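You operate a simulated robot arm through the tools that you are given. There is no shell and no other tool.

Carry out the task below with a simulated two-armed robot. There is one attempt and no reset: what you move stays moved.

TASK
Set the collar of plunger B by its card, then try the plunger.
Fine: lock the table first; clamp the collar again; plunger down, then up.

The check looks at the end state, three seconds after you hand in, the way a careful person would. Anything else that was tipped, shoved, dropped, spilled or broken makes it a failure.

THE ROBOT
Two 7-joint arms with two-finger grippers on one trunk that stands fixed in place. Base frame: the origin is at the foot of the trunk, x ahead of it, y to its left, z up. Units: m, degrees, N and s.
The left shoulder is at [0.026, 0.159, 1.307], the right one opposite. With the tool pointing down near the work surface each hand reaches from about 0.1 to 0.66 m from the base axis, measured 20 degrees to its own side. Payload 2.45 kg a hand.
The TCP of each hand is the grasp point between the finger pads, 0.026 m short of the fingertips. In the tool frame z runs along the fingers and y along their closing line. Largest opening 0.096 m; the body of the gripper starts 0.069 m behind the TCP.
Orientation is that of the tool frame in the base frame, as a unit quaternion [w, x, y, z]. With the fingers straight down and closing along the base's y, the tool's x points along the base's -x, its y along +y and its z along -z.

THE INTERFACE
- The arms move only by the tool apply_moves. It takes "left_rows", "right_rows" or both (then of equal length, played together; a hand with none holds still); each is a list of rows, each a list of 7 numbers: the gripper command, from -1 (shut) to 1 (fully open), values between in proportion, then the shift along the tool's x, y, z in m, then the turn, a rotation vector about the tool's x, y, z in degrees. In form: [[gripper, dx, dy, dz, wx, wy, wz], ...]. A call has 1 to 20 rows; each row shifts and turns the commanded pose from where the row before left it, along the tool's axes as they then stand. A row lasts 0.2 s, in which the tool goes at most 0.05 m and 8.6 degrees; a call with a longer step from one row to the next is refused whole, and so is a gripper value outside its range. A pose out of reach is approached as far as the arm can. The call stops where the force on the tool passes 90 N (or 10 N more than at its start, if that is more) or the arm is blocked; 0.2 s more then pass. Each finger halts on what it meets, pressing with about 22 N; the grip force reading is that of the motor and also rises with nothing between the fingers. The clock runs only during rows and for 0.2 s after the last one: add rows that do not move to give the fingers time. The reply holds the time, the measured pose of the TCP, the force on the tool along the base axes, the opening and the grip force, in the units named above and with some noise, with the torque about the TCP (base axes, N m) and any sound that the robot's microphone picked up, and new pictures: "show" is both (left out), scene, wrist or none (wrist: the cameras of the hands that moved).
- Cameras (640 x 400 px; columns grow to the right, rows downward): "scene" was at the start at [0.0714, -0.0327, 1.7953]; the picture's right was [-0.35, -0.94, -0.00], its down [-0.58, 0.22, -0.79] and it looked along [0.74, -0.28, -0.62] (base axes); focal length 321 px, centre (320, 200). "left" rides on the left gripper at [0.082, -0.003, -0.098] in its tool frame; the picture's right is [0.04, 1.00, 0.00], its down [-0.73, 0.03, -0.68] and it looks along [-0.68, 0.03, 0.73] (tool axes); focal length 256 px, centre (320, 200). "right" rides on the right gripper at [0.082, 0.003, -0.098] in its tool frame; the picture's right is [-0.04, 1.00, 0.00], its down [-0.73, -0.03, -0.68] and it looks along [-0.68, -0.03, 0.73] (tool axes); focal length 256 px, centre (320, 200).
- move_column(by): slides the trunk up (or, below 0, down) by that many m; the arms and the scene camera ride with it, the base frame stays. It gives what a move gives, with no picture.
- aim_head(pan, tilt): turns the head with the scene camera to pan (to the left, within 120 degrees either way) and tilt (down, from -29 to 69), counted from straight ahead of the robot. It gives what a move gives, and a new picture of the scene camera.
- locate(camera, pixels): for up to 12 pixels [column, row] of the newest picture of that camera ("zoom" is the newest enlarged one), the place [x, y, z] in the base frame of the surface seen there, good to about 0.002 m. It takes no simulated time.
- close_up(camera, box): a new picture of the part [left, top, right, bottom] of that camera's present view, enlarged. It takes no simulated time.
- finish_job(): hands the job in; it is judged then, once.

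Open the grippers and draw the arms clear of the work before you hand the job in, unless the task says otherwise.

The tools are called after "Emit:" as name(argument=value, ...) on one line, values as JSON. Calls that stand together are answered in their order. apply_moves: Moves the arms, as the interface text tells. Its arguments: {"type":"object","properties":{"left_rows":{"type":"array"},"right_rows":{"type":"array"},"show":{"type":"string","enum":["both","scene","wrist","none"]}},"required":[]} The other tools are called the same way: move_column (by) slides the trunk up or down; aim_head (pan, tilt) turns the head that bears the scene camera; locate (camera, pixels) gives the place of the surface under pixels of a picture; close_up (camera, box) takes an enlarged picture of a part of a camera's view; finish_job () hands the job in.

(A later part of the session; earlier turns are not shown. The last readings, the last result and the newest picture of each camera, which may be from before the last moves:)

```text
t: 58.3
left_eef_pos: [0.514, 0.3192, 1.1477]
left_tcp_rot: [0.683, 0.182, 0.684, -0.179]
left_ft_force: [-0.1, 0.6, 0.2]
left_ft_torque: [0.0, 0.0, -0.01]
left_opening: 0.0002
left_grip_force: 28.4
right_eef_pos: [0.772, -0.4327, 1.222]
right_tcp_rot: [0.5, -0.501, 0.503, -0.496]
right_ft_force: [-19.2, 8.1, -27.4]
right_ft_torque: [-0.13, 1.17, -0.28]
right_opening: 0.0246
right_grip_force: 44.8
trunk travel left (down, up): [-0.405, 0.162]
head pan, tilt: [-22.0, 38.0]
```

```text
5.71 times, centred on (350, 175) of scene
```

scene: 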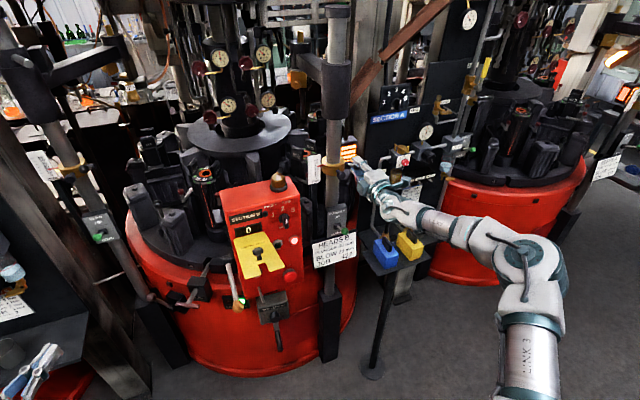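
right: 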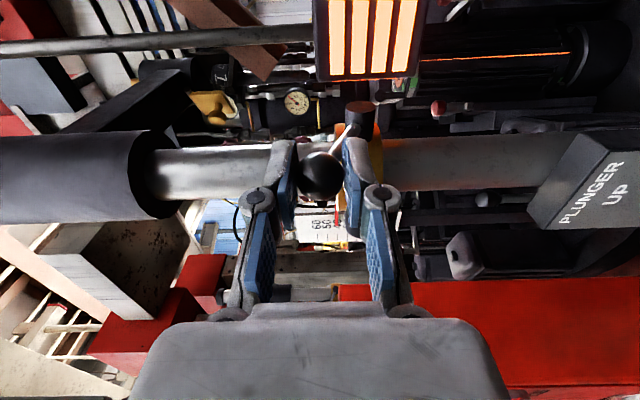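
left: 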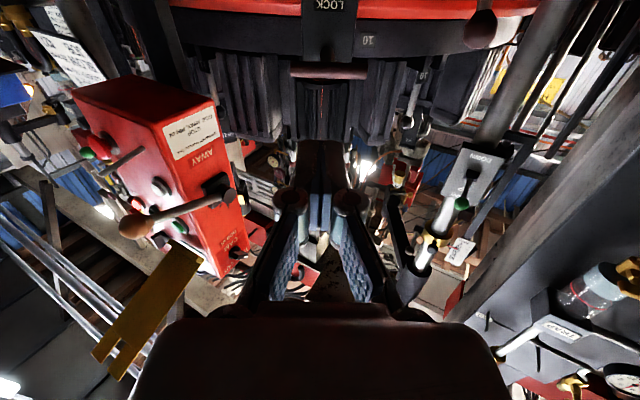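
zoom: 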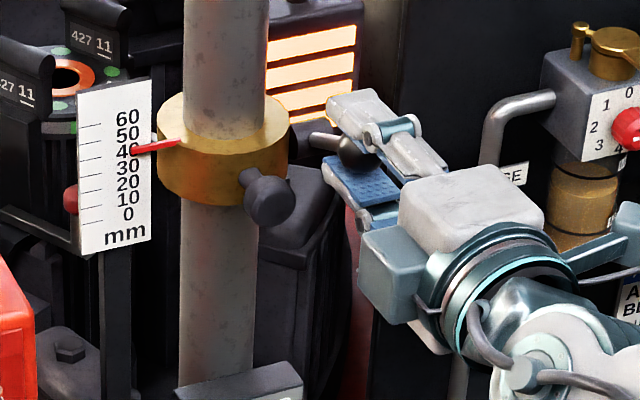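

The lever is hard against its stop (34 N, no motion) and the collar holds at 40. I'll relax the commanded offset, open the fingers, and back straight out.

Emit:
apply_moves(right_rows=[[-1, 0, 0.004, -0.0015, 0, 0, 0], [-1, 0, 0.002, -0.001, 0, 0, 0], [-0.25, 0, 0, 0, 0, 0, 0], [-0.25, 0, 0, 0, 0, 0, 0], [-0.25, 0, 0, -0.02, 0, 0, 0], [-0.25, 0, 0, -0.04, 0, 0, 0], [-0.25, 0, 0, -0.04, 0, 0, 0], [-0.25, 0, 0, 0, 0, 0, 0]], show="both")

Emit:
close_up(camera="scene", box=[318, 147, 358, 187])

```text
t: 60.1
left_eef_pos: [0.5137, 0.3179, 1.1464]
left_tcp_rot: [0.682, 0.183, 0.685, -0.179]
left_ft_force: [0.3, -0.2, 0.0]
left_ft_torque: [-0.01, 0.01, 0.0]
left_opening: 0.0001
left_grip_force: 28.6
right_eef_pos: [0.6708, -0.4334, 1.2184]
right_tcp_rot: [0.501, -0.498, 0.502, -0.499]
right_ft_force: [-0.1, 0.0, 0.8]
right_ft_torque: [0.0, 0.0, 0.02]
right_opening: 0.036
right_grip_force: 0.0
trunk travel left (down, up): [-0.405, 0.162]
head pan, tilt: [-22.0, 38.0]
```

scene: 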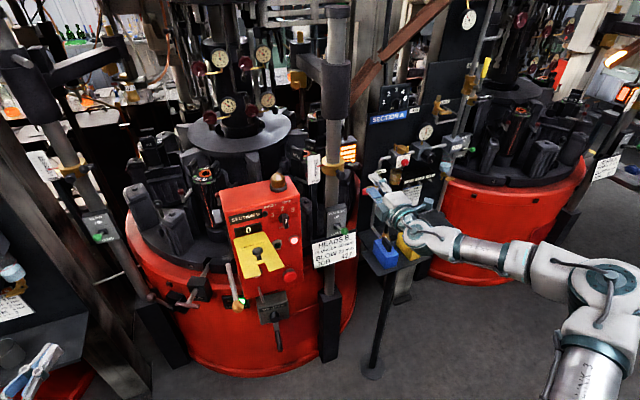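
right: 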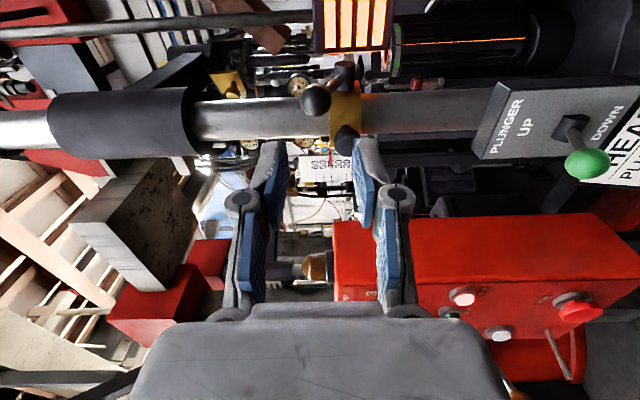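

```text
10.00 times, centred on (338, 167) of scene
```

zoom: 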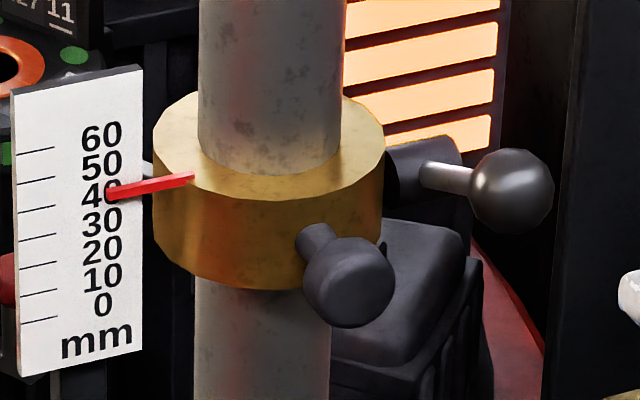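

Emit:
locate(camera="zoom", pixels=[[112, 190], [150, 183], [180, 178], [112, 197], [35, 150], [35, 180], [35, 209], [35, 237], [35, 266], [35, 293], [35, 320], [512, 190]])

Emit:
close_up(camera="right", box=[270, 40, 400, 200])

```text
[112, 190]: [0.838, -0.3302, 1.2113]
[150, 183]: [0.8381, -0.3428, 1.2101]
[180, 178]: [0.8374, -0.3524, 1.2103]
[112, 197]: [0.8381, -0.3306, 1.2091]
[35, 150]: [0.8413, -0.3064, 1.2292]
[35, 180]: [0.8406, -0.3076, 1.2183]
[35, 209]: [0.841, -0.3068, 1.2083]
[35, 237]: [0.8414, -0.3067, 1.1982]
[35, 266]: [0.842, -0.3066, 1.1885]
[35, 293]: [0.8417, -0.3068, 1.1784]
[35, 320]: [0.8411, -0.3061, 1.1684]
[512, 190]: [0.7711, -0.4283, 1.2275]
```

```text
2.50 times, centred on (335, 120) of right
```

zoom: 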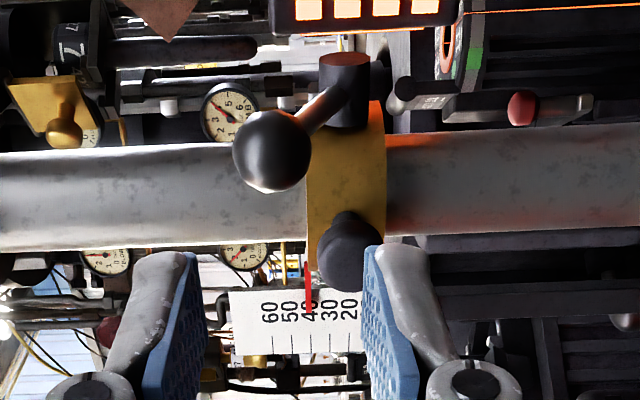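

The measured pointer centre is around 41 mm. I'll zoom in from the right wrist camera, which is nearly level with the pointer, to read it precisely.

Emit:
close_up(camera="right", box=[290, 135, 350, 185])

Emit:
close_up(camera="scene", box=[304, 152, 336, 176])

```text
8.00 times, centred on (320, 160) of right
```

zoom: 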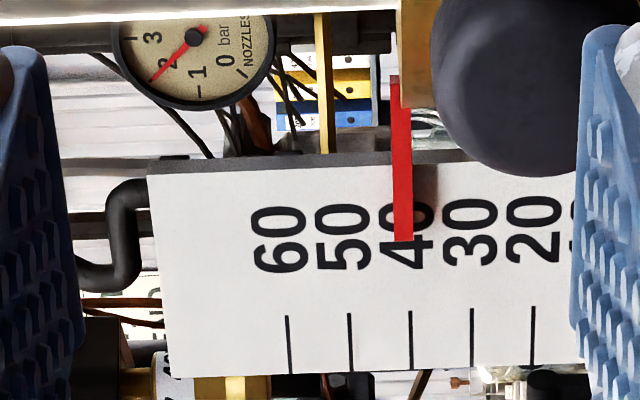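

```text
16.00 times, centred on (320, 164) of scene
```

zoom: 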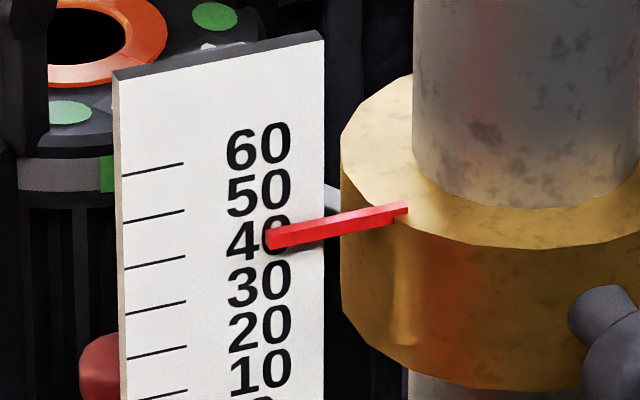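

From the level view the pointer lines up within about half a millimetre of the 40 tick, so the setting is good and the lever is back where it was. Next the plunger lever: I'll measure its pivot, ball and the box labels.

Emit:
close_up(camera="scene", box=[315, 195, 365, 245])

Emit:
close_up(camera="right", box=[460, 60, 640, 220])

```text
8.00 times, centred on (340, 220) of scene
```

zoom: 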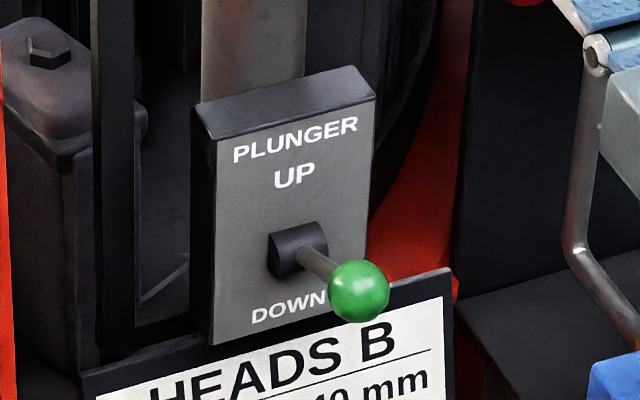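

```text
2.50 times, centred on (550, 140) of right
```

zoom: 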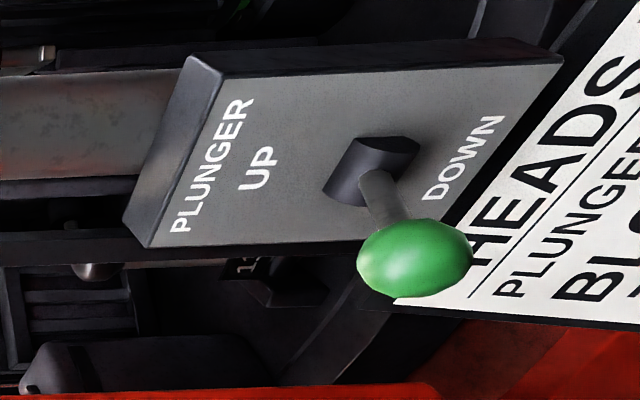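

Emit:
close_up(camera="scene", box=[315, 195, 365, 245])

Emit:
locate(camera="zoom", pixels=[[358, 290], [345, 275], [372, 308], [315, 262], [297, 245], [280, 240], [310, 235], [293, 177], [285, 310], [290, 105], [270, 335], [350, 130]])

```text
8.00 times, centred on (340, 220) of scene
```

zoom: 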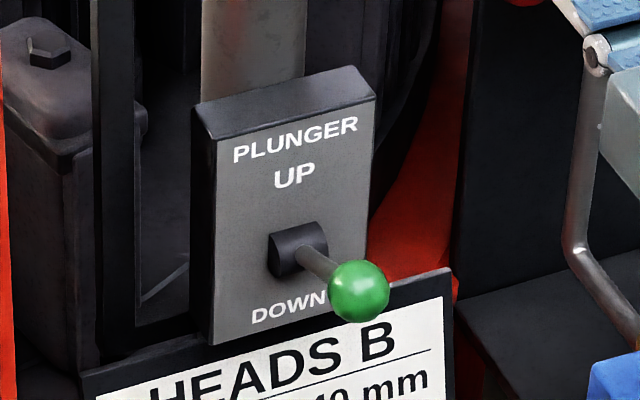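

```text
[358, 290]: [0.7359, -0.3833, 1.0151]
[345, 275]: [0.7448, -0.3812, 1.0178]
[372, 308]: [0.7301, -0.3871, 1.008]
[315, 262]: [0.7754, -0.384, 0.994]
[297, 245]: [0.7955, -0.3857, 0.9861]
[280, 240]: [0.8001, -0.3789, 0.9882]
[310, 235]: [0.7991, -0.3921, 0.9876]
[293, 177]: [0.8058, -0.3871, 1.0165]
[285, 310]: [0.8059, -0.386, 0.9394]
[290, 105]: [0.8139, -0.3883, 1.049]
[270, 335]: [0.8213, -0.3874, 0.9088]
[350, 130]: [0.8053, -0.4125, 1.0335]
```

The plunger lever currently slants ~22° up (ball ≈(0.744,-0.387,1.007), pivot ≈(0.806,·,0.982)), i.e. in UP. I'll back off, roll the hand upright again (camera side clear of the padlocks), before going down to it.

Emit:
apply_moves(right_rows=[[-0.25, 0, 0, -0.03, 0, 0, 8.2], [-0.25, 0, 0, -0.02, 0, 0, 8.2], [-0.25, 0, 0, 0, 0, 0, 8.2], [-0.25, 0, 0, 0, 0, 0, 8.2], [-0.25, 0, 0, 0, 0, 0, 8.2], [-0.25, 0, 0, 0, 0, 0, 8.2], [-0.25, 0, 0, 0, 0, 0, 8.2], [-0.25, 0, 0, 0, 0, 0, 8.2], [-0.25, 0, 0, 0, 0, 0, 8.2], [-0.25, 0, 0, 0, 0, 0, 8.2], [-0.25, 0, 0, 0, 0, 0, 8.0], [-0.25, 0, 0, 0, 0, 0, 0]], show="both")

Emit:
locate(camera="scene", pixels=[[372, 264], [381, 272], [398, 266], [384, 248], [390, 240], [406, 243], [412, 235], [430, 255], [385, 300], [270, 290]])

```text
t: 62.7
left_eef_pos: [0.514, 0.319, 1.1472]
left_tcp_rot: [0.683, 0.182, 0.684, -0.18]
left_ft_force: [-0.1, 0.2, 0.6]
left_ft_torque: [0.02, -0.01, 0.03]
left_opening: 0.0001
left_grip_force: 28.5
right_eef_pos: [0.6202, -0.4331, 1.2191]
right_tcp_rot: [0.708, 0.004, 0.707, 0.003]
right_ft_force: [0.4, -0.4, 0.6]
right_ft_torque: [0.02, -0.03, 0.03]
right_opening: 0.0361
right_grip_force: 0.1
trunk travel left (down, up): [-0.405, 0.162]
head pan, tilt: [-22.0, 38.0]
```

scene: 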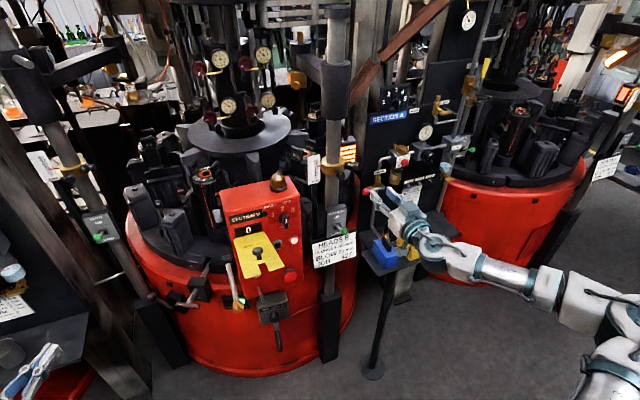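
right: 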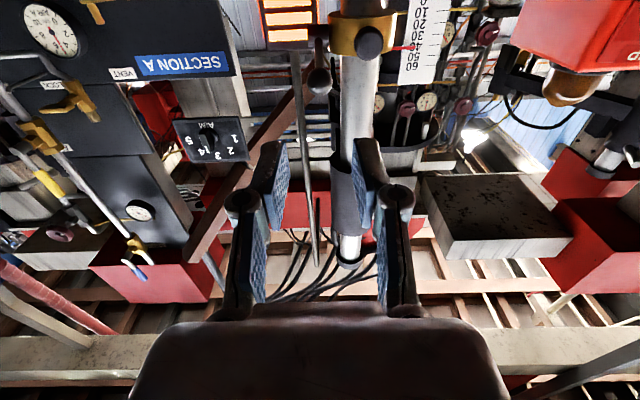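

```text
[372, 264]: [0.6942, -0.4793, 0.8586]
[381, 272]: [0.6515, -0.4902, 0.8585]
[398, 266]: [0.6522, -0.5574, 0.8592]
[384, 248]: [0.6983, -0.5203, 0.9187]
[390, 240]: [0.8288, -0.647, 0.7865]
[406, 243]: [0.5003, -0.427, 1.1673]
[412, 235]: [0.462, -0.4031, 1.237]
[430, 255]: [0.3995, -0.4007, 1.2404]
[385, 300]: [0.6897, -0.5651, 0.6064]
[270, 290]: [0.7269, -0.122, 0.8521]
```

The tray's near edge is at x≈0.65, so the arm will stay clear of it. I'll bring the hand down and over in front of the green ball.

Emit:
apply_moves(right_rows=[[-0.1, 0.03, 0.023, 0, 0, 0, 0], [-0.1, 0.03, 0.023, 0, 0, 0, 0], [-0.1, 0.03, 0, 0, 0, 0, 0], [-0.1, 0.03, 0, 0, 0, 0, 0], [-0.1, 0, 0, 0, 0, 0, 0]], show="scene")

Emit:
apply_moves(right_rows=[[-0.1, 0.03, 0, 0.01, 0, 0, 0], [-0.1, 0.03, 0, 0.01, 0, 0, 0], [-0.1, 0.032, 0, 0.01, 0, 0, 0], [-0.1, 0, 0, 0.01, 0, 0, 0], [-0.1, 0, 0, 0, 0, 0, 0]], show="both")

Emit:
close_up(camera="right", box=[220, 0, 420, 200])

Emit:
close_up(camera="scene", box=[300, 180, 440, 290])

```text
t: 63.9
left_eef_pos: [0.5128, 0.3179, 1.1473]
left_tcp_rot: [0.683, 0.183, 0.684, -0.18]
left_ft_force: [-0.1, 0.6, -0.4]
left_ft_torque: [0.0, 0.0, -0.01]
left_opening: 0.0
left_grip_force: 28.6
right_eef_pos: [0.6202, -0.3863, 1.0989]
right_tcp_rot: [0.708, 0.004, 0.706, 0.001]
right_ft_force: [0.6, 0.0, 0.4]
right_ft_torque: [0.03, 0.02, 0.0]
right_opening: 0.0431
right_grip_force: 0.0
trunk travel left (down, up): [-0.405, 0.162]
head pan, tilt: [-22.0, 38.0]
```

scene: 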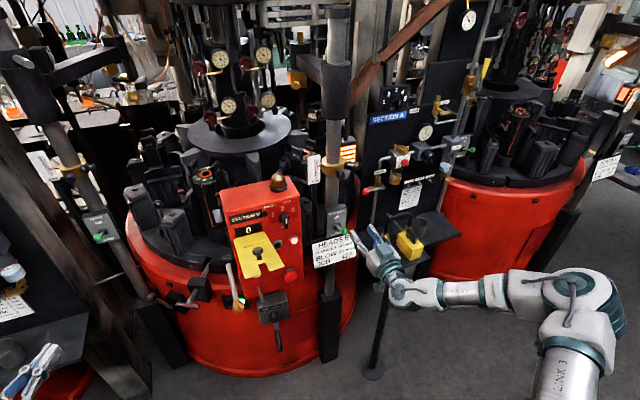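

```text
t: 65.1
left_eef_pos: [0.5135, 0.3174, 1.1475]
left_tcp_rot: [0.682, 0.184, 0.684, -0.18]
left_ft_force: [0.6, 0.6, 0.0]
left_ft_torque: [-0.03, -0.01, 0.0]
left_opening: 0.0
left_grip_force: 28.7
right_eef_pos: [0.6511, -0.387, 1.0357]
right_tcp_rot: [0.707, 0.003, 0.707, 0.004]
right_ft_force: [0.5, -0.2, 0.2]
right_ft_torque: [-0.02, 0.0, 0.02]
right_opening: 0.0435
right_grip_force: 0.1
right hand out of reach, approached as far as the arm can: row 3, 4
trunk travel left (down, up): [-0.405, 0.162]
head pan, tilt: [-22.0, 38.0]
```

scene: 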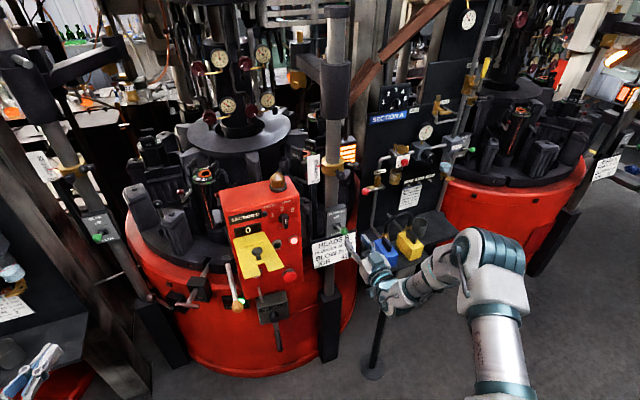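
right: 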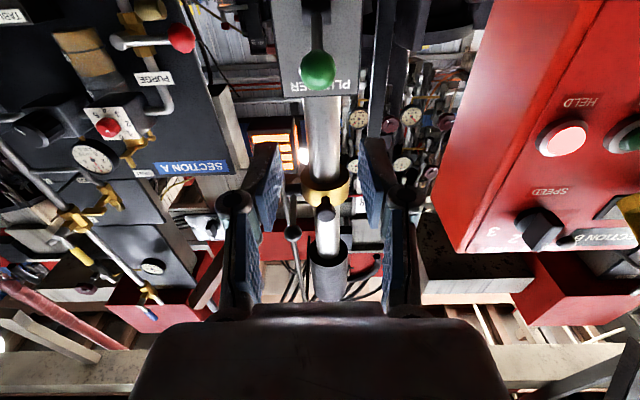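

```text
2.00 times, centred on (320, 100) of right
```

zoom: 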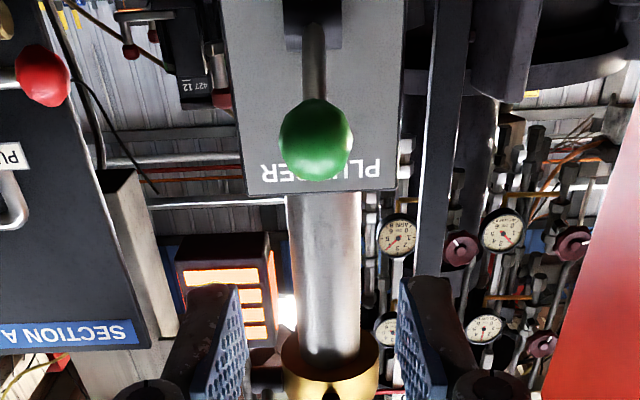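

```text
3.64 times, centred on (370, 235) of scene
```

zoom: 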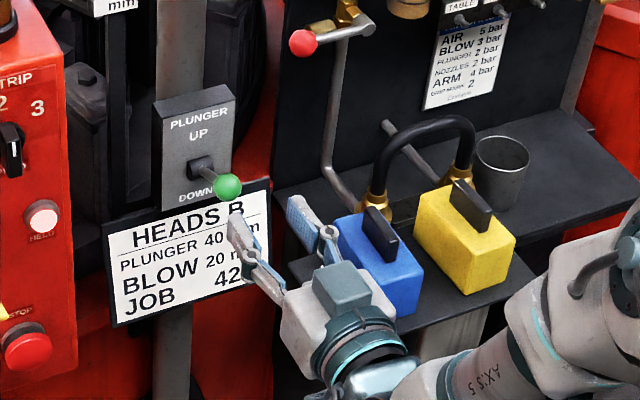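

The arm ran out of reach this low with the trunk at this height. I'll raise the hand again, then lower the trunk so the hand works at the better relative height.

Emit:
apply_moves(right_rows=[[-0.1, -0.02, 0, -0.02, 0, 0, 0], [-0.1, -0.03, 0, -0.01, 0, 0, 0], [-0.1, -0.03, 0, 0, 0, 0, 0], [-0.1, -0.03, 0, 0, 0, 0, 0], [-0.1, -0.03, 0, 0, 0, 0, 0], [-0.1, 0, 0, 0, 0, 0, 0]], show="scene")

```text
t: 66.5
left_eef_pos: [0.5138, 0.3192, 1.1461]
left_tcp_rot: [0.683, 0.183, 0.684, -0.181]
left_ft_force: [-0.2, -0.7, 0.3]
left_ft_torque: [0.0, -0.01, 0.02]
left_opening: 0.0001
left_grip_force: 28.5
right_eef_pos: [0.6216, -0.3868, 1.1745]
right_tcp_rot: [0.707, 0.004, 0.707, 0.002]
right_ft_force: [-0.4, -0.4, -0.2]
right_ft_torque: [0.01, -0.02, 0.01]
right_opening: 0.0432
right_grip_force: 0.0
trunk travel left (down, up): [-0.405, 0.162]
head pan, tilt: [-22.0, 38.0]
```

scene: 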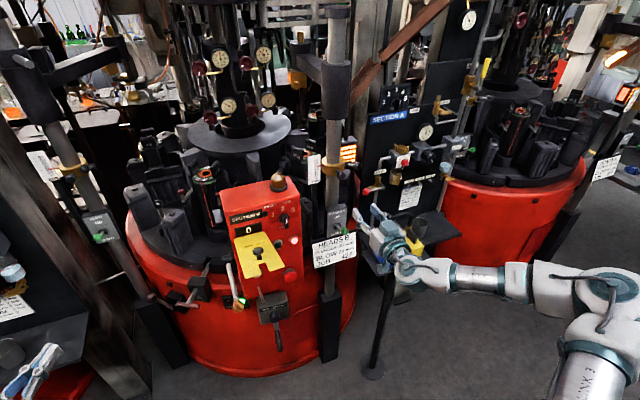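

Posture is back to normal. Before lowering the trunk I'll check where the forearm and elbow are relative to the tray.

Emit:
locate(camera="scene", pixels=[[600, 300], [540, 285], [480, 275], [430, 270], [580, 350], [400, 240]])

```text
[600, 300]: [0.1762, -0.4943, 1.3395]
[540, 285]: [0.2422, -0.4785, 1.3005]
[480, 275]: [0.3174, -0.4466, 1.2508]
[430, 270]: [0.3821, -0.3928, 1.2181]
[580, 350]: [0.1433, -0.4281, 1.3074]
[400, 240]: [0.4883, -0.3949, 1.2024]
```

The arm stays well short of the tray. Lowering the trunk 17 cm puts the hand at the green ball's height.

Emit:
move_column(by=-0.17)

Emit:
aim_head(pan=-24, tilt=36)

Emit:
close_up(camera="scene", box=[270, 120, 430, 240])

Emit:
close_up(camera="right", box=[220, 0, 420, 200])

```text
t: 68.4
left_eef_pos: [0.5122, 0.3183, 0.9788]
left_tcp_rot: [0.683, 0.182, 0.684, -0.18]
left_ft_force: [-0.3, -0.6, 0.0]
left_ft_torque: [-0.05, -0.02, 0.03]
left_opening: 0.0
left_grip_force: 28.0
right_eef_pos: [0.6203, -0.3878, 1.0076]
right_tcp_rot: [0.708, 0.004, 0.706, 0.002]
right_ft_force: [0.0, 0.0, 0.8]
right_ft_torque: [-0.01, 0.0, 0.0]
right_opening: 0.0431
right_grip_force: 0.0
trunk travel left (down, up): [-0.235, 0.332]
head pan, tilt: [-22.0, 38.0]
```

```text
t: 69.1
left_eef_pos: [0.5123, 0.3188, 0.9774]
left_tcp_rot: [0.683, 0.182, 0.684, -0.18]
left_ft_force: [0.0, 0.9, 0.5]
left_ft_torque: [0.03, -0.05, 0.02]
left_opening: 0.0002
left_grip_force: 28.6
right_eef_pos: [0.6219, -0.3862, 1.0059]
right_tcp_rot: [0.708, 0.003, 0.707, 0.002]
right_ft_force: [-0.6, 0.2, 0.2]
right_ft_torque: [0.02, 0.02, 0.0]
right_opening: 0.0432
right_grip_force: 0.0
trunk travel left (down, up): [-0.235, 0.332]
head pan, tilt: [-24.0, 36.0]
```

scene: 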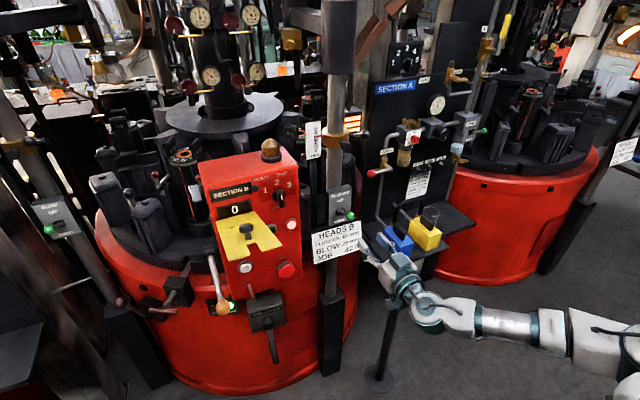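

```text
3.33 times, centred on (350, 180) of scene
```

zoom: 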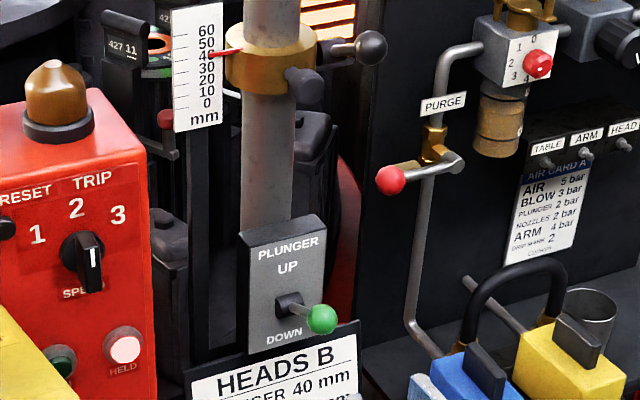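

```text
2.00 times, centred on (320, 100) of right
```

zoom: 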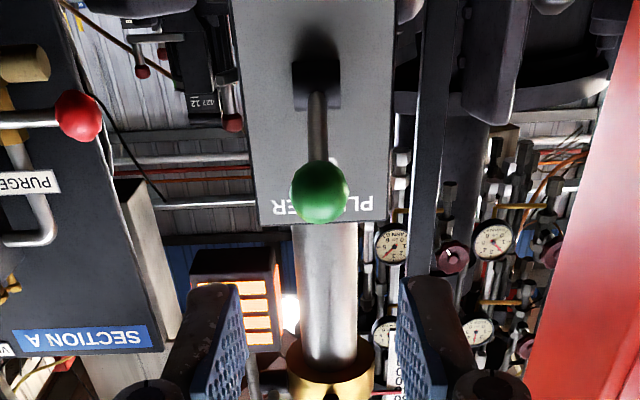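

The green ball is straight ahead (wrist view (320,96)). I'll advance ~11 cm to straddle it and close.

Emit:
apply_moves(right_rows=[[-0.1, 0, -0.001, 0.03, 0, 0, 0], [-0.1, 0, 0, 0.03, 0, 0, 0], [-0.1, 0, 0, 0.03, 0, 0, 0], [-0.1, -0.001, 0, 0.021, 0, 0, 0], [-0.1, 0, 0, 0, 0, 0, 0]], show="both")

Emit:
close_up(camera="right", box=[220, 40, 420, 240])

Emit:
close_up(camera="scene", box=[290, 160, 410, 260])

```text
t: 70.3
left_eef_pos: [0.5117, 0.3188, 0.9768]
left_tcp_rot: [0.683, 0.184, 0.684, -0.18]
left_ft_force: [-0.1, 1.1, -0.2]
left_ft_torque: [0.02, 0.0, 0.03]
left_opening: 0.0001
left_grip_force: 28.1
right_eef_pos: [0.7319, -0.3874, 1.0076]
right_tcp_rot: [0.708, 0.004, 0.706, 0.002]
right_ft_force: [0.3, -0.2, -1.0]
right_ft_torque: [-0.03, 0.03, 0.01]
right_opening: 0.0433
right_grip_force: 0.1
trunk travel left (down, up): [-0.235, 0.332]
head pan, tilt: [-24.0, 36.0]
```

scene: 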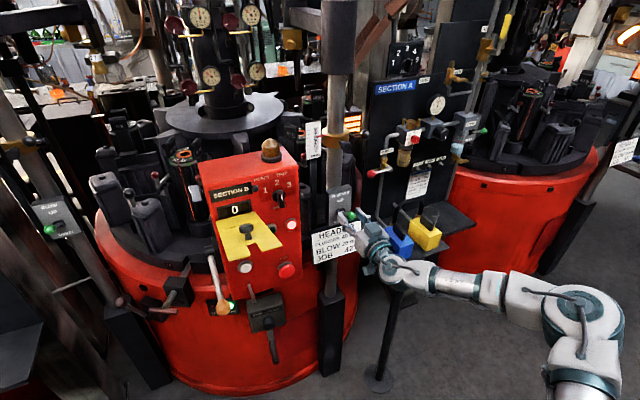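
right: 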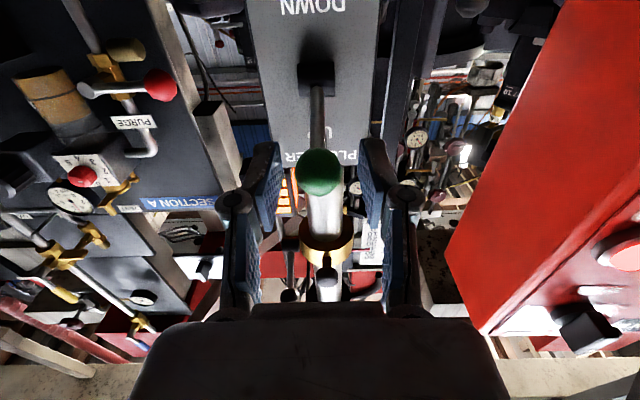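

```text
2.00 times, centred on (320, 140) of right
```

zoom: 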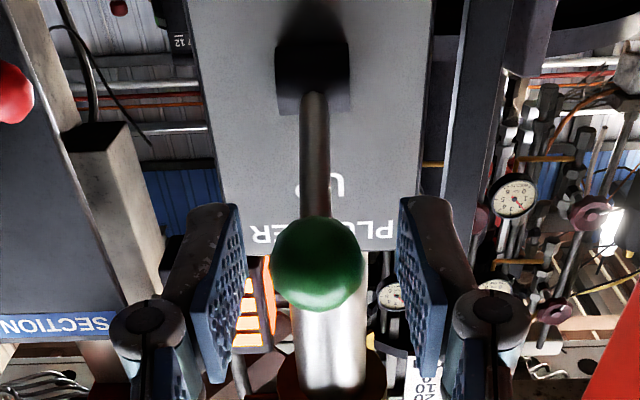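

```text
4.00 times, centred on (350, 210) of scene
```

zoom: 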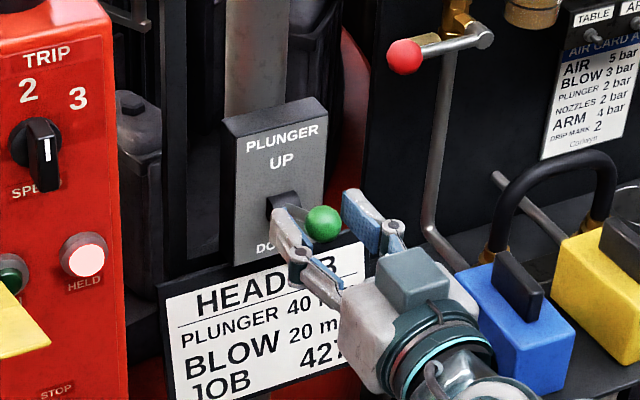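

The green ball sits between the pads. I'll close and press the lever down along its arc in small steps.

Emit:
apply_moves(right_rows=[[-1, 0, 0, 0, 0, 0, 0], [-1, 0, 0, 0, 0, 0, 0], [-1, 0.003, 0, -0.001, 0, 0, 0], [-1, 0.003, 0, -0.001, 0, 0, 0], [-1, 0.003, 0, -0.0008, 0, 0, 0], [-1, 0.003, 0, -0.0006, 0, 0, 0]], show="both")

Emit:
close_up(camera="right", box=[220, 40, 420, 240])

Emit:
close_up(camera="scene", box=[290, 160, 410, 260])

```text
t: 71.7
left_eef_pos: [0.5122, 0.3187, 0.9782]
left_tcp_rot: [0.684, 0.183, 0.683, -0.18]
left_ft_force: [0.7, 0.1, 0.0]
left_ft_torque: [0.05, 0.0, -0.03]
left_opening: 0.0
left_grip_force: 28.3
right_eef_pos: [0.7275, -0.3875, 0.9973]
right_tcp_rot: [0.709, 0.004, 0.705, 0.002]
right_ft_force: [6.0, -5.8, 17.8]
right_ft_torque: [-0.01, -1.32, -0.06]
right_opening: 0.0247
right_grip_force: 44.9
trunk travel left (down, up): [-0.235, 0.332]
head pan, tilt: [-24.0, 36.0]
```

scene: 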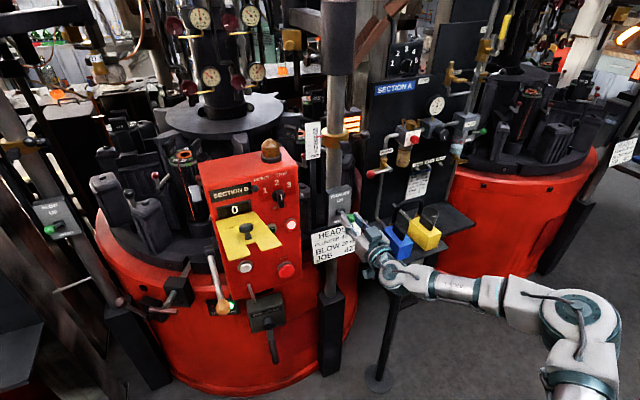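
right: 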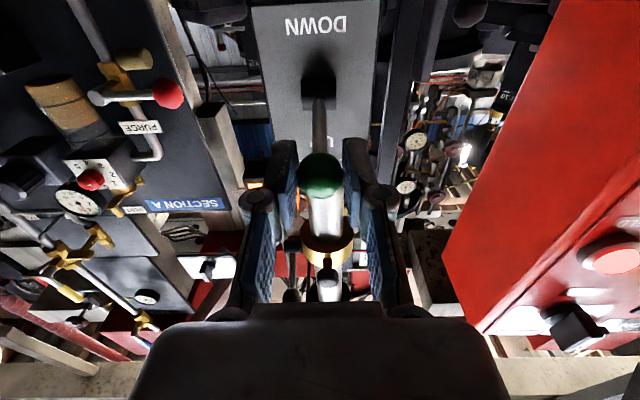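

```text
2.00 times, centred on (320, 140) of right
```

zoom: 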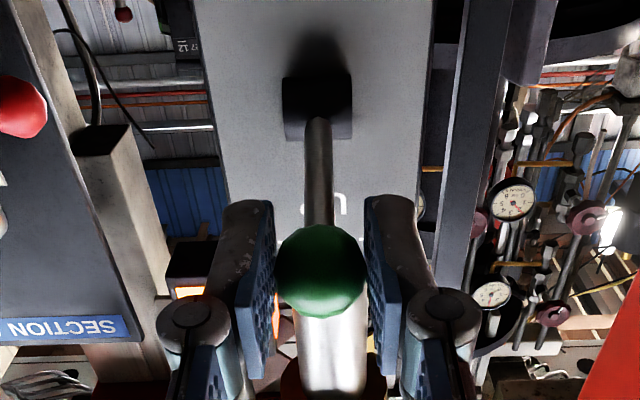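

```text
4.00 times, centred on (350, 210) of scene
```

zoom: 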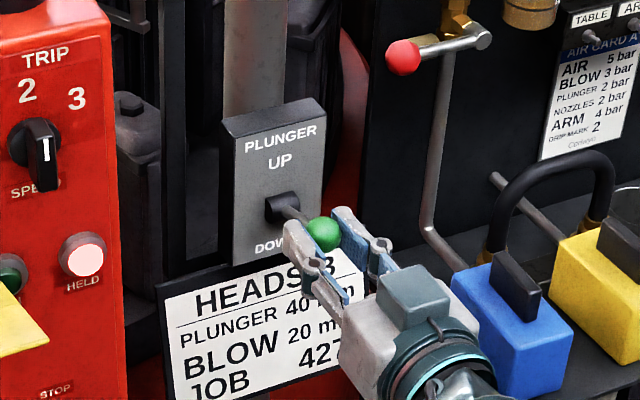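

The lever gives way, but much of the ~19 N is the pads twisting on the ball. To avoid that strain I'll let go, and instead press with closed fingertips from above.

Emit:
apply_moves(right_rows=[[-0.1, 0, 0, 0, 0, 0, 0], [-0.1, 0, 0, -0.01, 0, 0, 0], [-0.1, 0, 0, -0.04, 0, 0, 0], [-1, -0.02, 0, 0, 0, 0, 0], [-1, -0.015, 0, 0, 0, 0, 0], [-1, 0, 0, 0, 0, 0, 0]], show="both")

Emit:
close_up(camera="right", box=[220, 0, 420, 200])

Emit:
close_up(camera="scene", box=[290, 160, 410, 260])

```text
t: 73.1
left_eef_pos: [0.5124, 0.3196, 0.977]
left_tcp_rot: [0.683, 0.183, 0.684, -0.179]
left_ft_force: [-0.2, 0.2, 0.0]
left_ft_torque: [-0.01, -0.03, 0.01]
left_opening: 0.0
left_grip_force: 28.7
right_eef_pos: [0.6787, -0.3888, 1.0299]
right_tcp_rot: [0.707, 0.004, 0.707, 0.002]
right_ft_force: [-0.3, 0.1, -0.3]
right_ft_torque: [-0.01, -0.02, 0.0]
right_opening: 0.0001
right_grip_force: 22.0
trunk travel left (down, up): [-0.235, 0.332]
head pan, tilt: [-24.0, 36.0]
```

scene: 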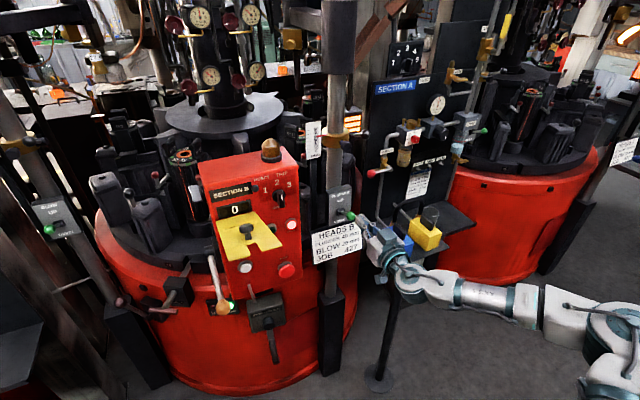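
right: 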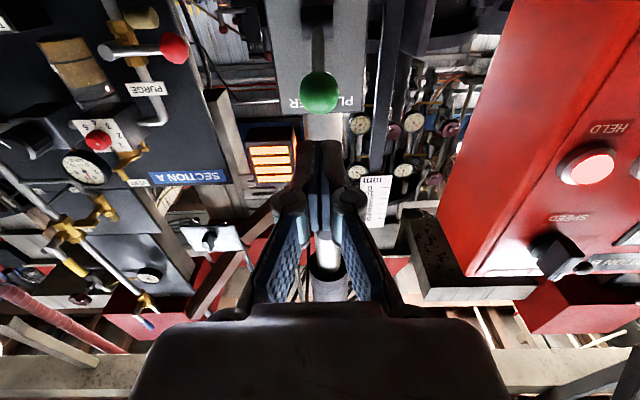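

```text
2.00 times, centred on (320, 100) of right
```

zoom: 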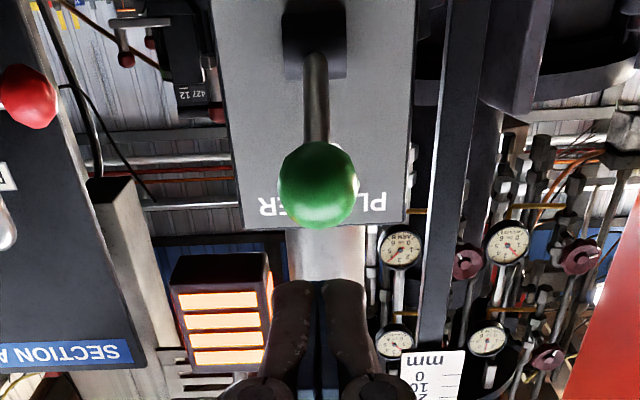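

```text
4.00 times, centred on (350, 210) of scene
```

zoom: 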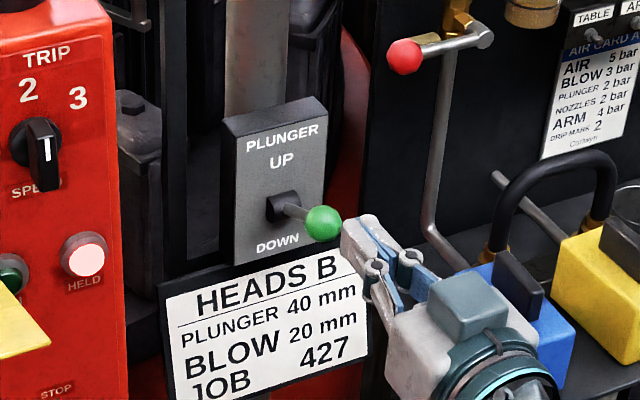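

The lever sprang back to UP when released (ball again at (323,222) in the zoom), so it toggles. I'll go above the ball and press down past centre with closed fingertips.

Emit:
apply_moves(right_rows=[[-1, -0.008, 0.001, 0.01, 0, 0, 0], [-1, 0, 0, 0.02, 0, 0, 0], [-1, 0, 0, 0.019, 0, 0, 0], [-1, 0, 0, 0, 0, 0, 0]], show="both")

Emit:
close_up(camera="scene", box=[290, 160, 410, 260])

```text
t: 74.1
left_eef_pos: [0.5124, 0.3177, 0.9772]
left_tcp_rot: [0.683, 0.184, 0.684, -0.181]
left_ft_force: [-0.5, 0.5, -0.1]
left_ft_torque: [0.01, -0.01, 0.02]
left_opening: 0.0
left_grip_force: 28.7
right_eef_pos: [0.726, -0.3886, 1.0375]
right_tcp_rot: [0.708, 0.003, 0.707, 0.002]
right_ft_force: [-0.1, -0.5, 0.2]
right_ft_torque: [0.0, 0.02, 0.02]
right_opening: 0.0
right_grip_force: 22.9
trunk travel left (down, up): [-0.235, 0.332]
head pan, tilt: [-24.0, 36.0]
```

scene: 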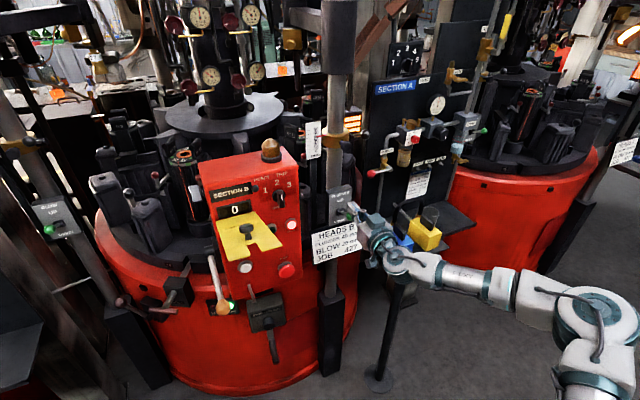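
right: 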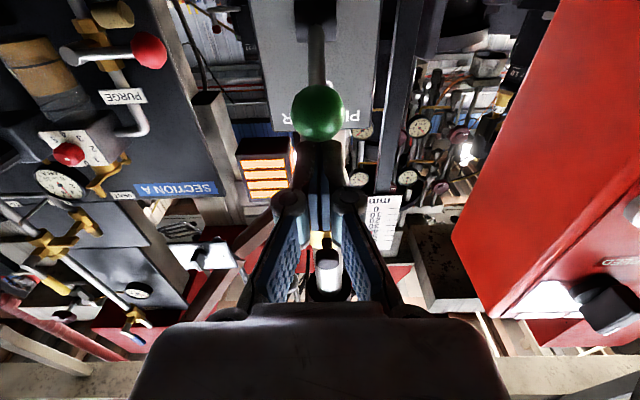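

```text
4.00 times, centred on (350, 210) of scene
```

zoom: 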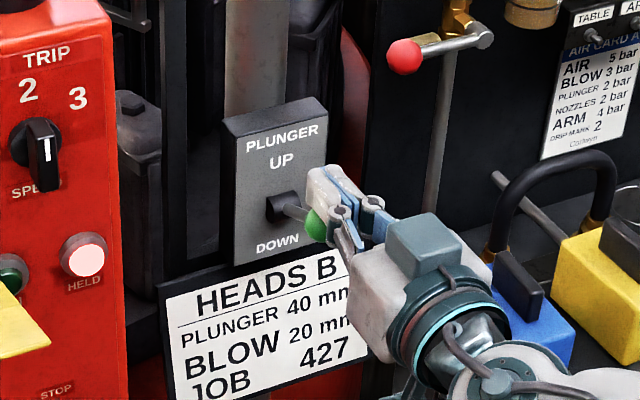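

Fingertips are over the ball. I'll press down in steps.

Emit:
apply_moves(right_rows=[[-1, 0.006, 0, 0, 0, 0, 0], [-1, 0.006, 0, -0.0005, 0, 0, 0], [-1, 0.006, 0, -0.0005, 0, 0, 0], [-1, 0.006, 0, -0.0005, 0, 0, 0], [-1, 0.006, 0, 0, 0, 0, 0], [-1, 0.006, 0, 0, 0, 0, 0]], show="both")

Emit:
close_up(camera="scene", box=[290, 160, 410, 260])

```text
t: 75.5
left_eef_pos: [0.5129, 0.3191, 0.9769]
left_tcp_rot: [0.683, 0.182, 0.684, -0.18]
left_ft_force: [-0.8, 0.3, 0.0]
left_ft_torque: [0.01, 0.0, 0.0]
left_opening: 0.0
left_grip_force: 28.4
right_eef_pos: [0.7252, -0.3876, 1.0019]
right_tcp_rot: [0.708, 0.004, 0.707, 0.002]
right_ft_force: [-0.2, 0.0, 0.2]
right_ft_torque: [0.03, -0.02, -0.03]
right_opening: 0.0
right_grip_force: 28.4
trunk travel left (down, up): [-0.235, 0.332]
head pan, tilt: [-24.0, 36.0]
```

scene: 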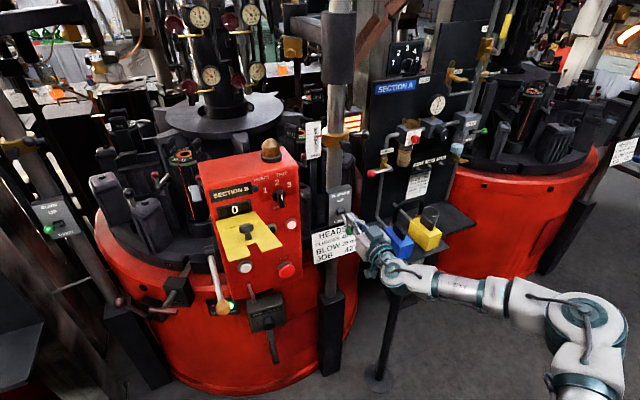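
right: 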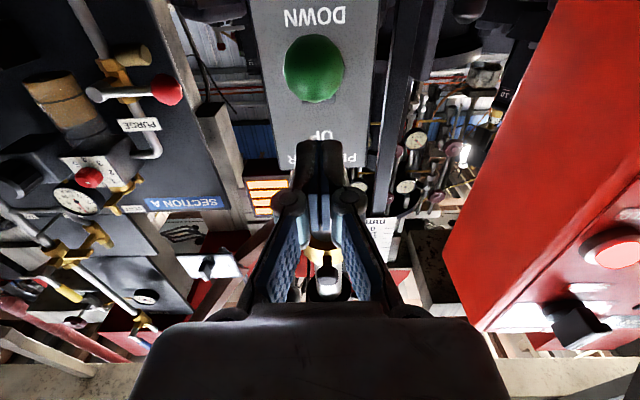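

```text
4.00 times, centred on (350, 210) of scene
```

zoom: 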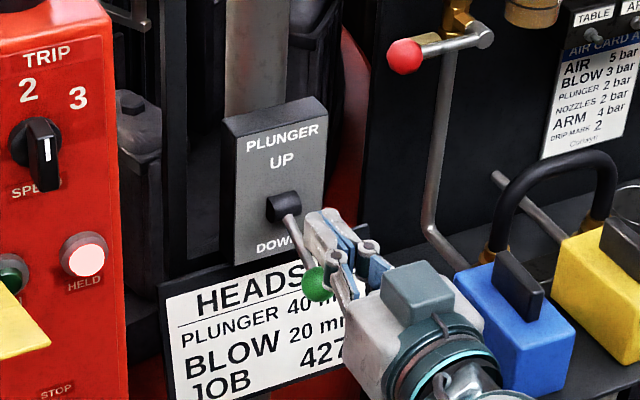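

The lever snapped over to DOWN by itself (ball at (317,285) in the zoom) and the plunger head up the post appears lower. I'll wait a moment and check the plunger's travel.

Emit:
apply_moves(right_rows=[[-1, 0, 0, -0.02, 0, 0, 0], [-1, 0, 0, 0, 0, 0, 0], [-1, 0, 0, 0, 0, 0, 0], [-1, 0, 0, 0, 0, 0, 0], [-1, 0, 0, 0, 0, 0, 0]], show="both")

Emit:
close_up(camera="scene", box=[290, 160, 410, 260])

Emit:
close_up(camera="scene", box=[250, 0, 410, 180])

```text
t: 76.7
left_eef_pos: [0.512, 0.319, 0.9786]
left_tcp_rot: [0.683, 0.182, 0.684, -0.179]
left_ft_force: [-1.0, 0.3, 0.6]
left_ft_torque: [-0.04, 0.0, 0.0]
left_opening: 0.0
left_grip_force: 28.2
right_eef_pos: [0.7048, -0.3877, 1.0028]
right_tcp_rot: [0.708, 0.003, 0.707, 0.002]
right_ft_force: [-0.1, 0.3, 0.6]
right_ft_torque: [0.02, 0.02, -0.01]
right_opening: 0.0
right_grip_force: 28.4
trunk travel left (down, up): [-0.235, 0.332]
head pan, tilt: [-24.0, 36.0]
```

scene: 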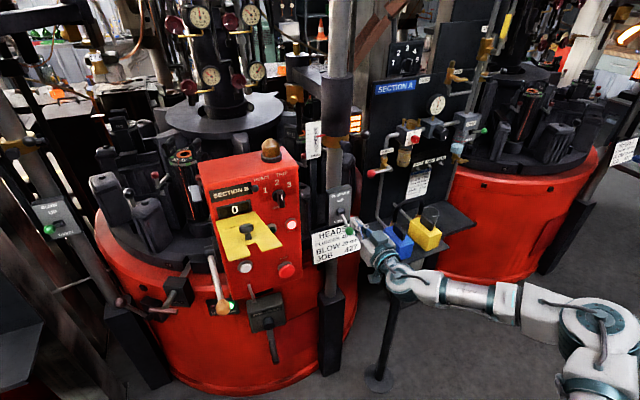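
right: 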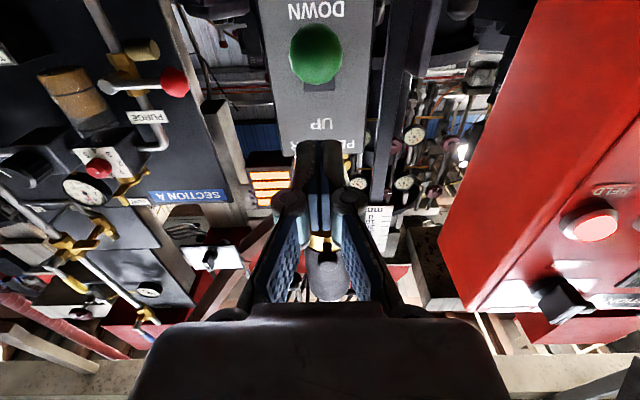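

```text
4.00 times, centred on (350, 210) of scene
```

zoom: 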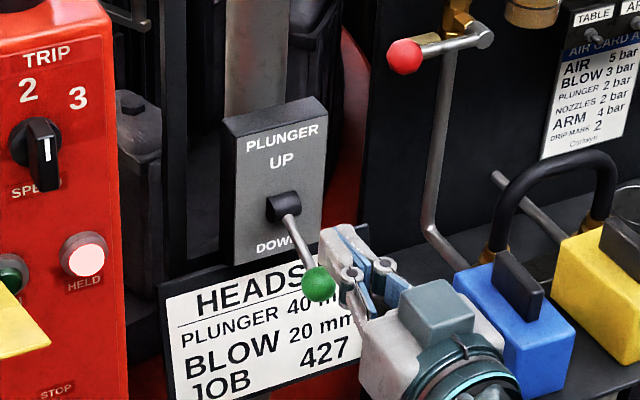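

```text
2.22 times, centred on (330, 90) of scene
```

zoom: 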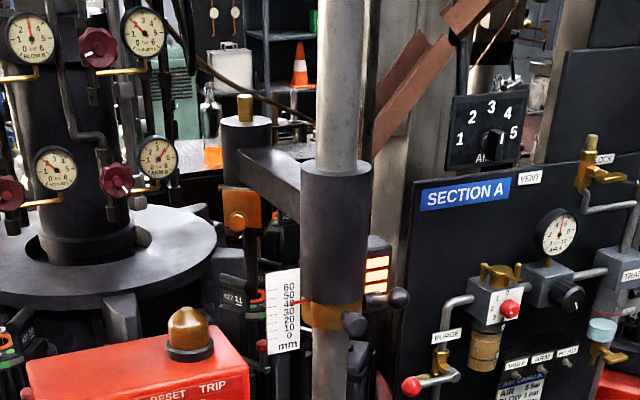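

The plunger arm has slid down the post and rests on the collar, which acts as the stop. I'll check that the collar's pointer still reads 40 under it.

Emit:
close_up(camera="scene", box=[296, 100, 366, 170])

Emit:
locate(camera="zoom", pixels=[[320, 320], [330, 210]])

```text
5.71 times, centred on (331, 135) of scene
```

zoom: 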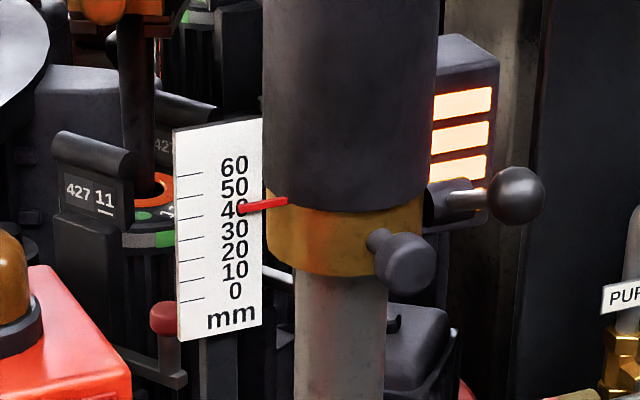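

```text
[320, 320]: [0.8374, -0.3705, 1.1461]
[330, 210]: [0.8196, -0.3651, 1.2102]
```

Pointer still at 40 with the plunger resting on the collar. Now back the hand off, lower the trunk 7.5 cm, and come in beneath the green ball to push it up.

Emit:
apply_moves(right_rows=[[-1, 0, 0, -0.03, 0, 0, 0], [-1, 0, 0, -0.03, 0, 0, 0], [-1, 0, 0, 0, 0, 0, 0]], show="none")

Emit:
move_column(by=-0.075)

Emit:
apply_moves(right_rows=[[-1, 0, 0, 0, 0, 0, 0]], show="both")

Emit:
close_up(camera="scene", box=[290, 120, 430, 240])

```text
t: 77.5
left_eef_pos: [0.5124, 0.319, 0.9768]
left_tcp_rot: [0.683, 0.183, 0.684, -0.181]
left_ft_force: [-0.8, -1.0, 0.5]
left_ft_torque: [0.0, 0.03, 0.0]
left_opening: 0.0
left_grip_force: 28.1
right_eef_pos: [0.6455, -0.3878, 0.9998]
right_tcp_rot: [0.707, 0.004, 0.707, 0.001]
right_ft_force: [0.1, -0.2, 0.4]
right_ft_torque: [0.04, 0.0, 0.0]
right_opening: 0.0001
right_grip_force: 28.6
trunk travel left (down, up): [-0.235, 0.332]
head pan, tilt: [-24.0, 36.0]
```

```text
t: 78.6
left_eef_pos: [0.512, 0.3178, 0.9033]
left_tcp_rot: [0.684, 0.182, 0.683, -0.18]
left_ft_force: [0.4, -0.2, -0.8]
left_ft_torque: [-0.01, 0.0, 0.0]
left_opening: 0.0
left_grip_force: 28.9
right_eef_pos: [0.6456, -0.3883, 0.9281]
right_tcp_rot: [0.709, 0.004, 0.706, 0.002]
right_ft_force: [0.5, 0.9, -0.4]
right_ft_torque: [-0.01, 0.03, -0.01]
right_opening: 0.0
right_grip_force: 28.8
trunk travel left (down, up): [-0.16, 0.407]
head pan, tilt: [-24.0, 36.0]
```

```text
t: 79.0
left_eef_pos: [0.5126, 0.3182, 0.9022]
left_tcp_rot: [0.683, 0.183, 0.684, -0.181]
left_ft_force: [-0.2, 0.4, 0.4]
left_ft_torque: [0.03, 0.01, 0.04]
left_opening: 0.0
left_grip_force: 28.4
right_eef_pos: [0.6459, -0.3874, 0.926]
right_tcp_rot: [0.708, 0.003, 0.707, 0.002]
right_ft_force: [0.0, 0.4, 0.1]
right_ft_torque: [0.01, 0.03, 0.02]
right_opening: 0.0002
right_grip_force: 28.3
trunk travel left (down, up): [-0.16, 0.407]
head pan, tilt: [-24.0, 36.0]
```

scene: 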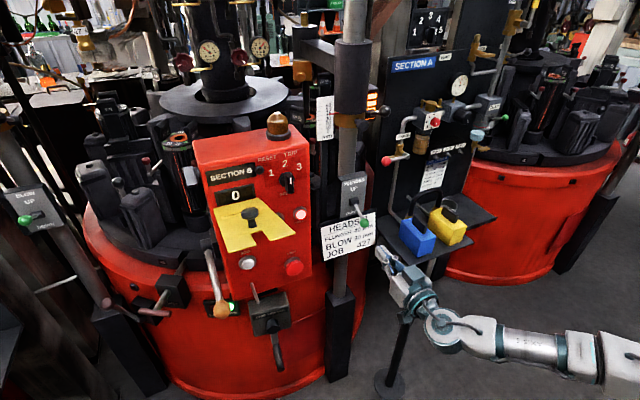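
right: 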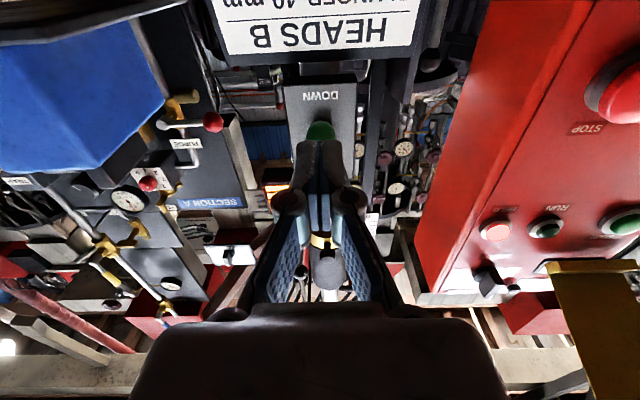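

```text
3.33 times, centred on (360, 180) of scene
```

zoom: 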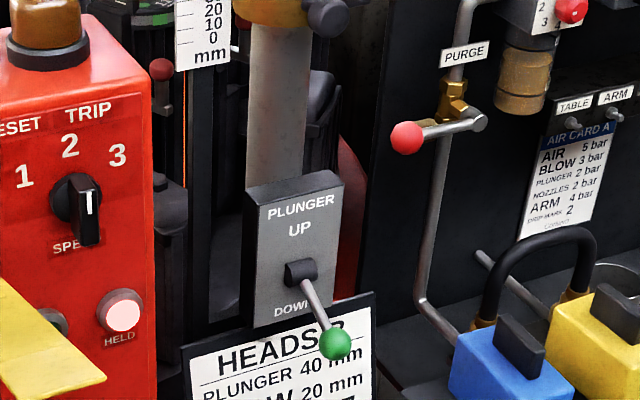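

Emit:
locate(camera="zoom", pixels=[[335, 343], [328, 335], [318, 308], [300, 270], [465, 350], [470, 385]])

```text
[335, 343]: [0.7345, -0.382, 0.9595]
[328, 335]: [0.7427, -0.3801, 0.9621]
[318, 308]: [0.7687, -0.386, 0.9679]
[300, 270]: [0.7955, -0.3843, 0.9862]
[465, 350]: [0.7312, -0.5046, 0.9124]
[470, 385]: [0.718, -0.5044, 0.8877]
```

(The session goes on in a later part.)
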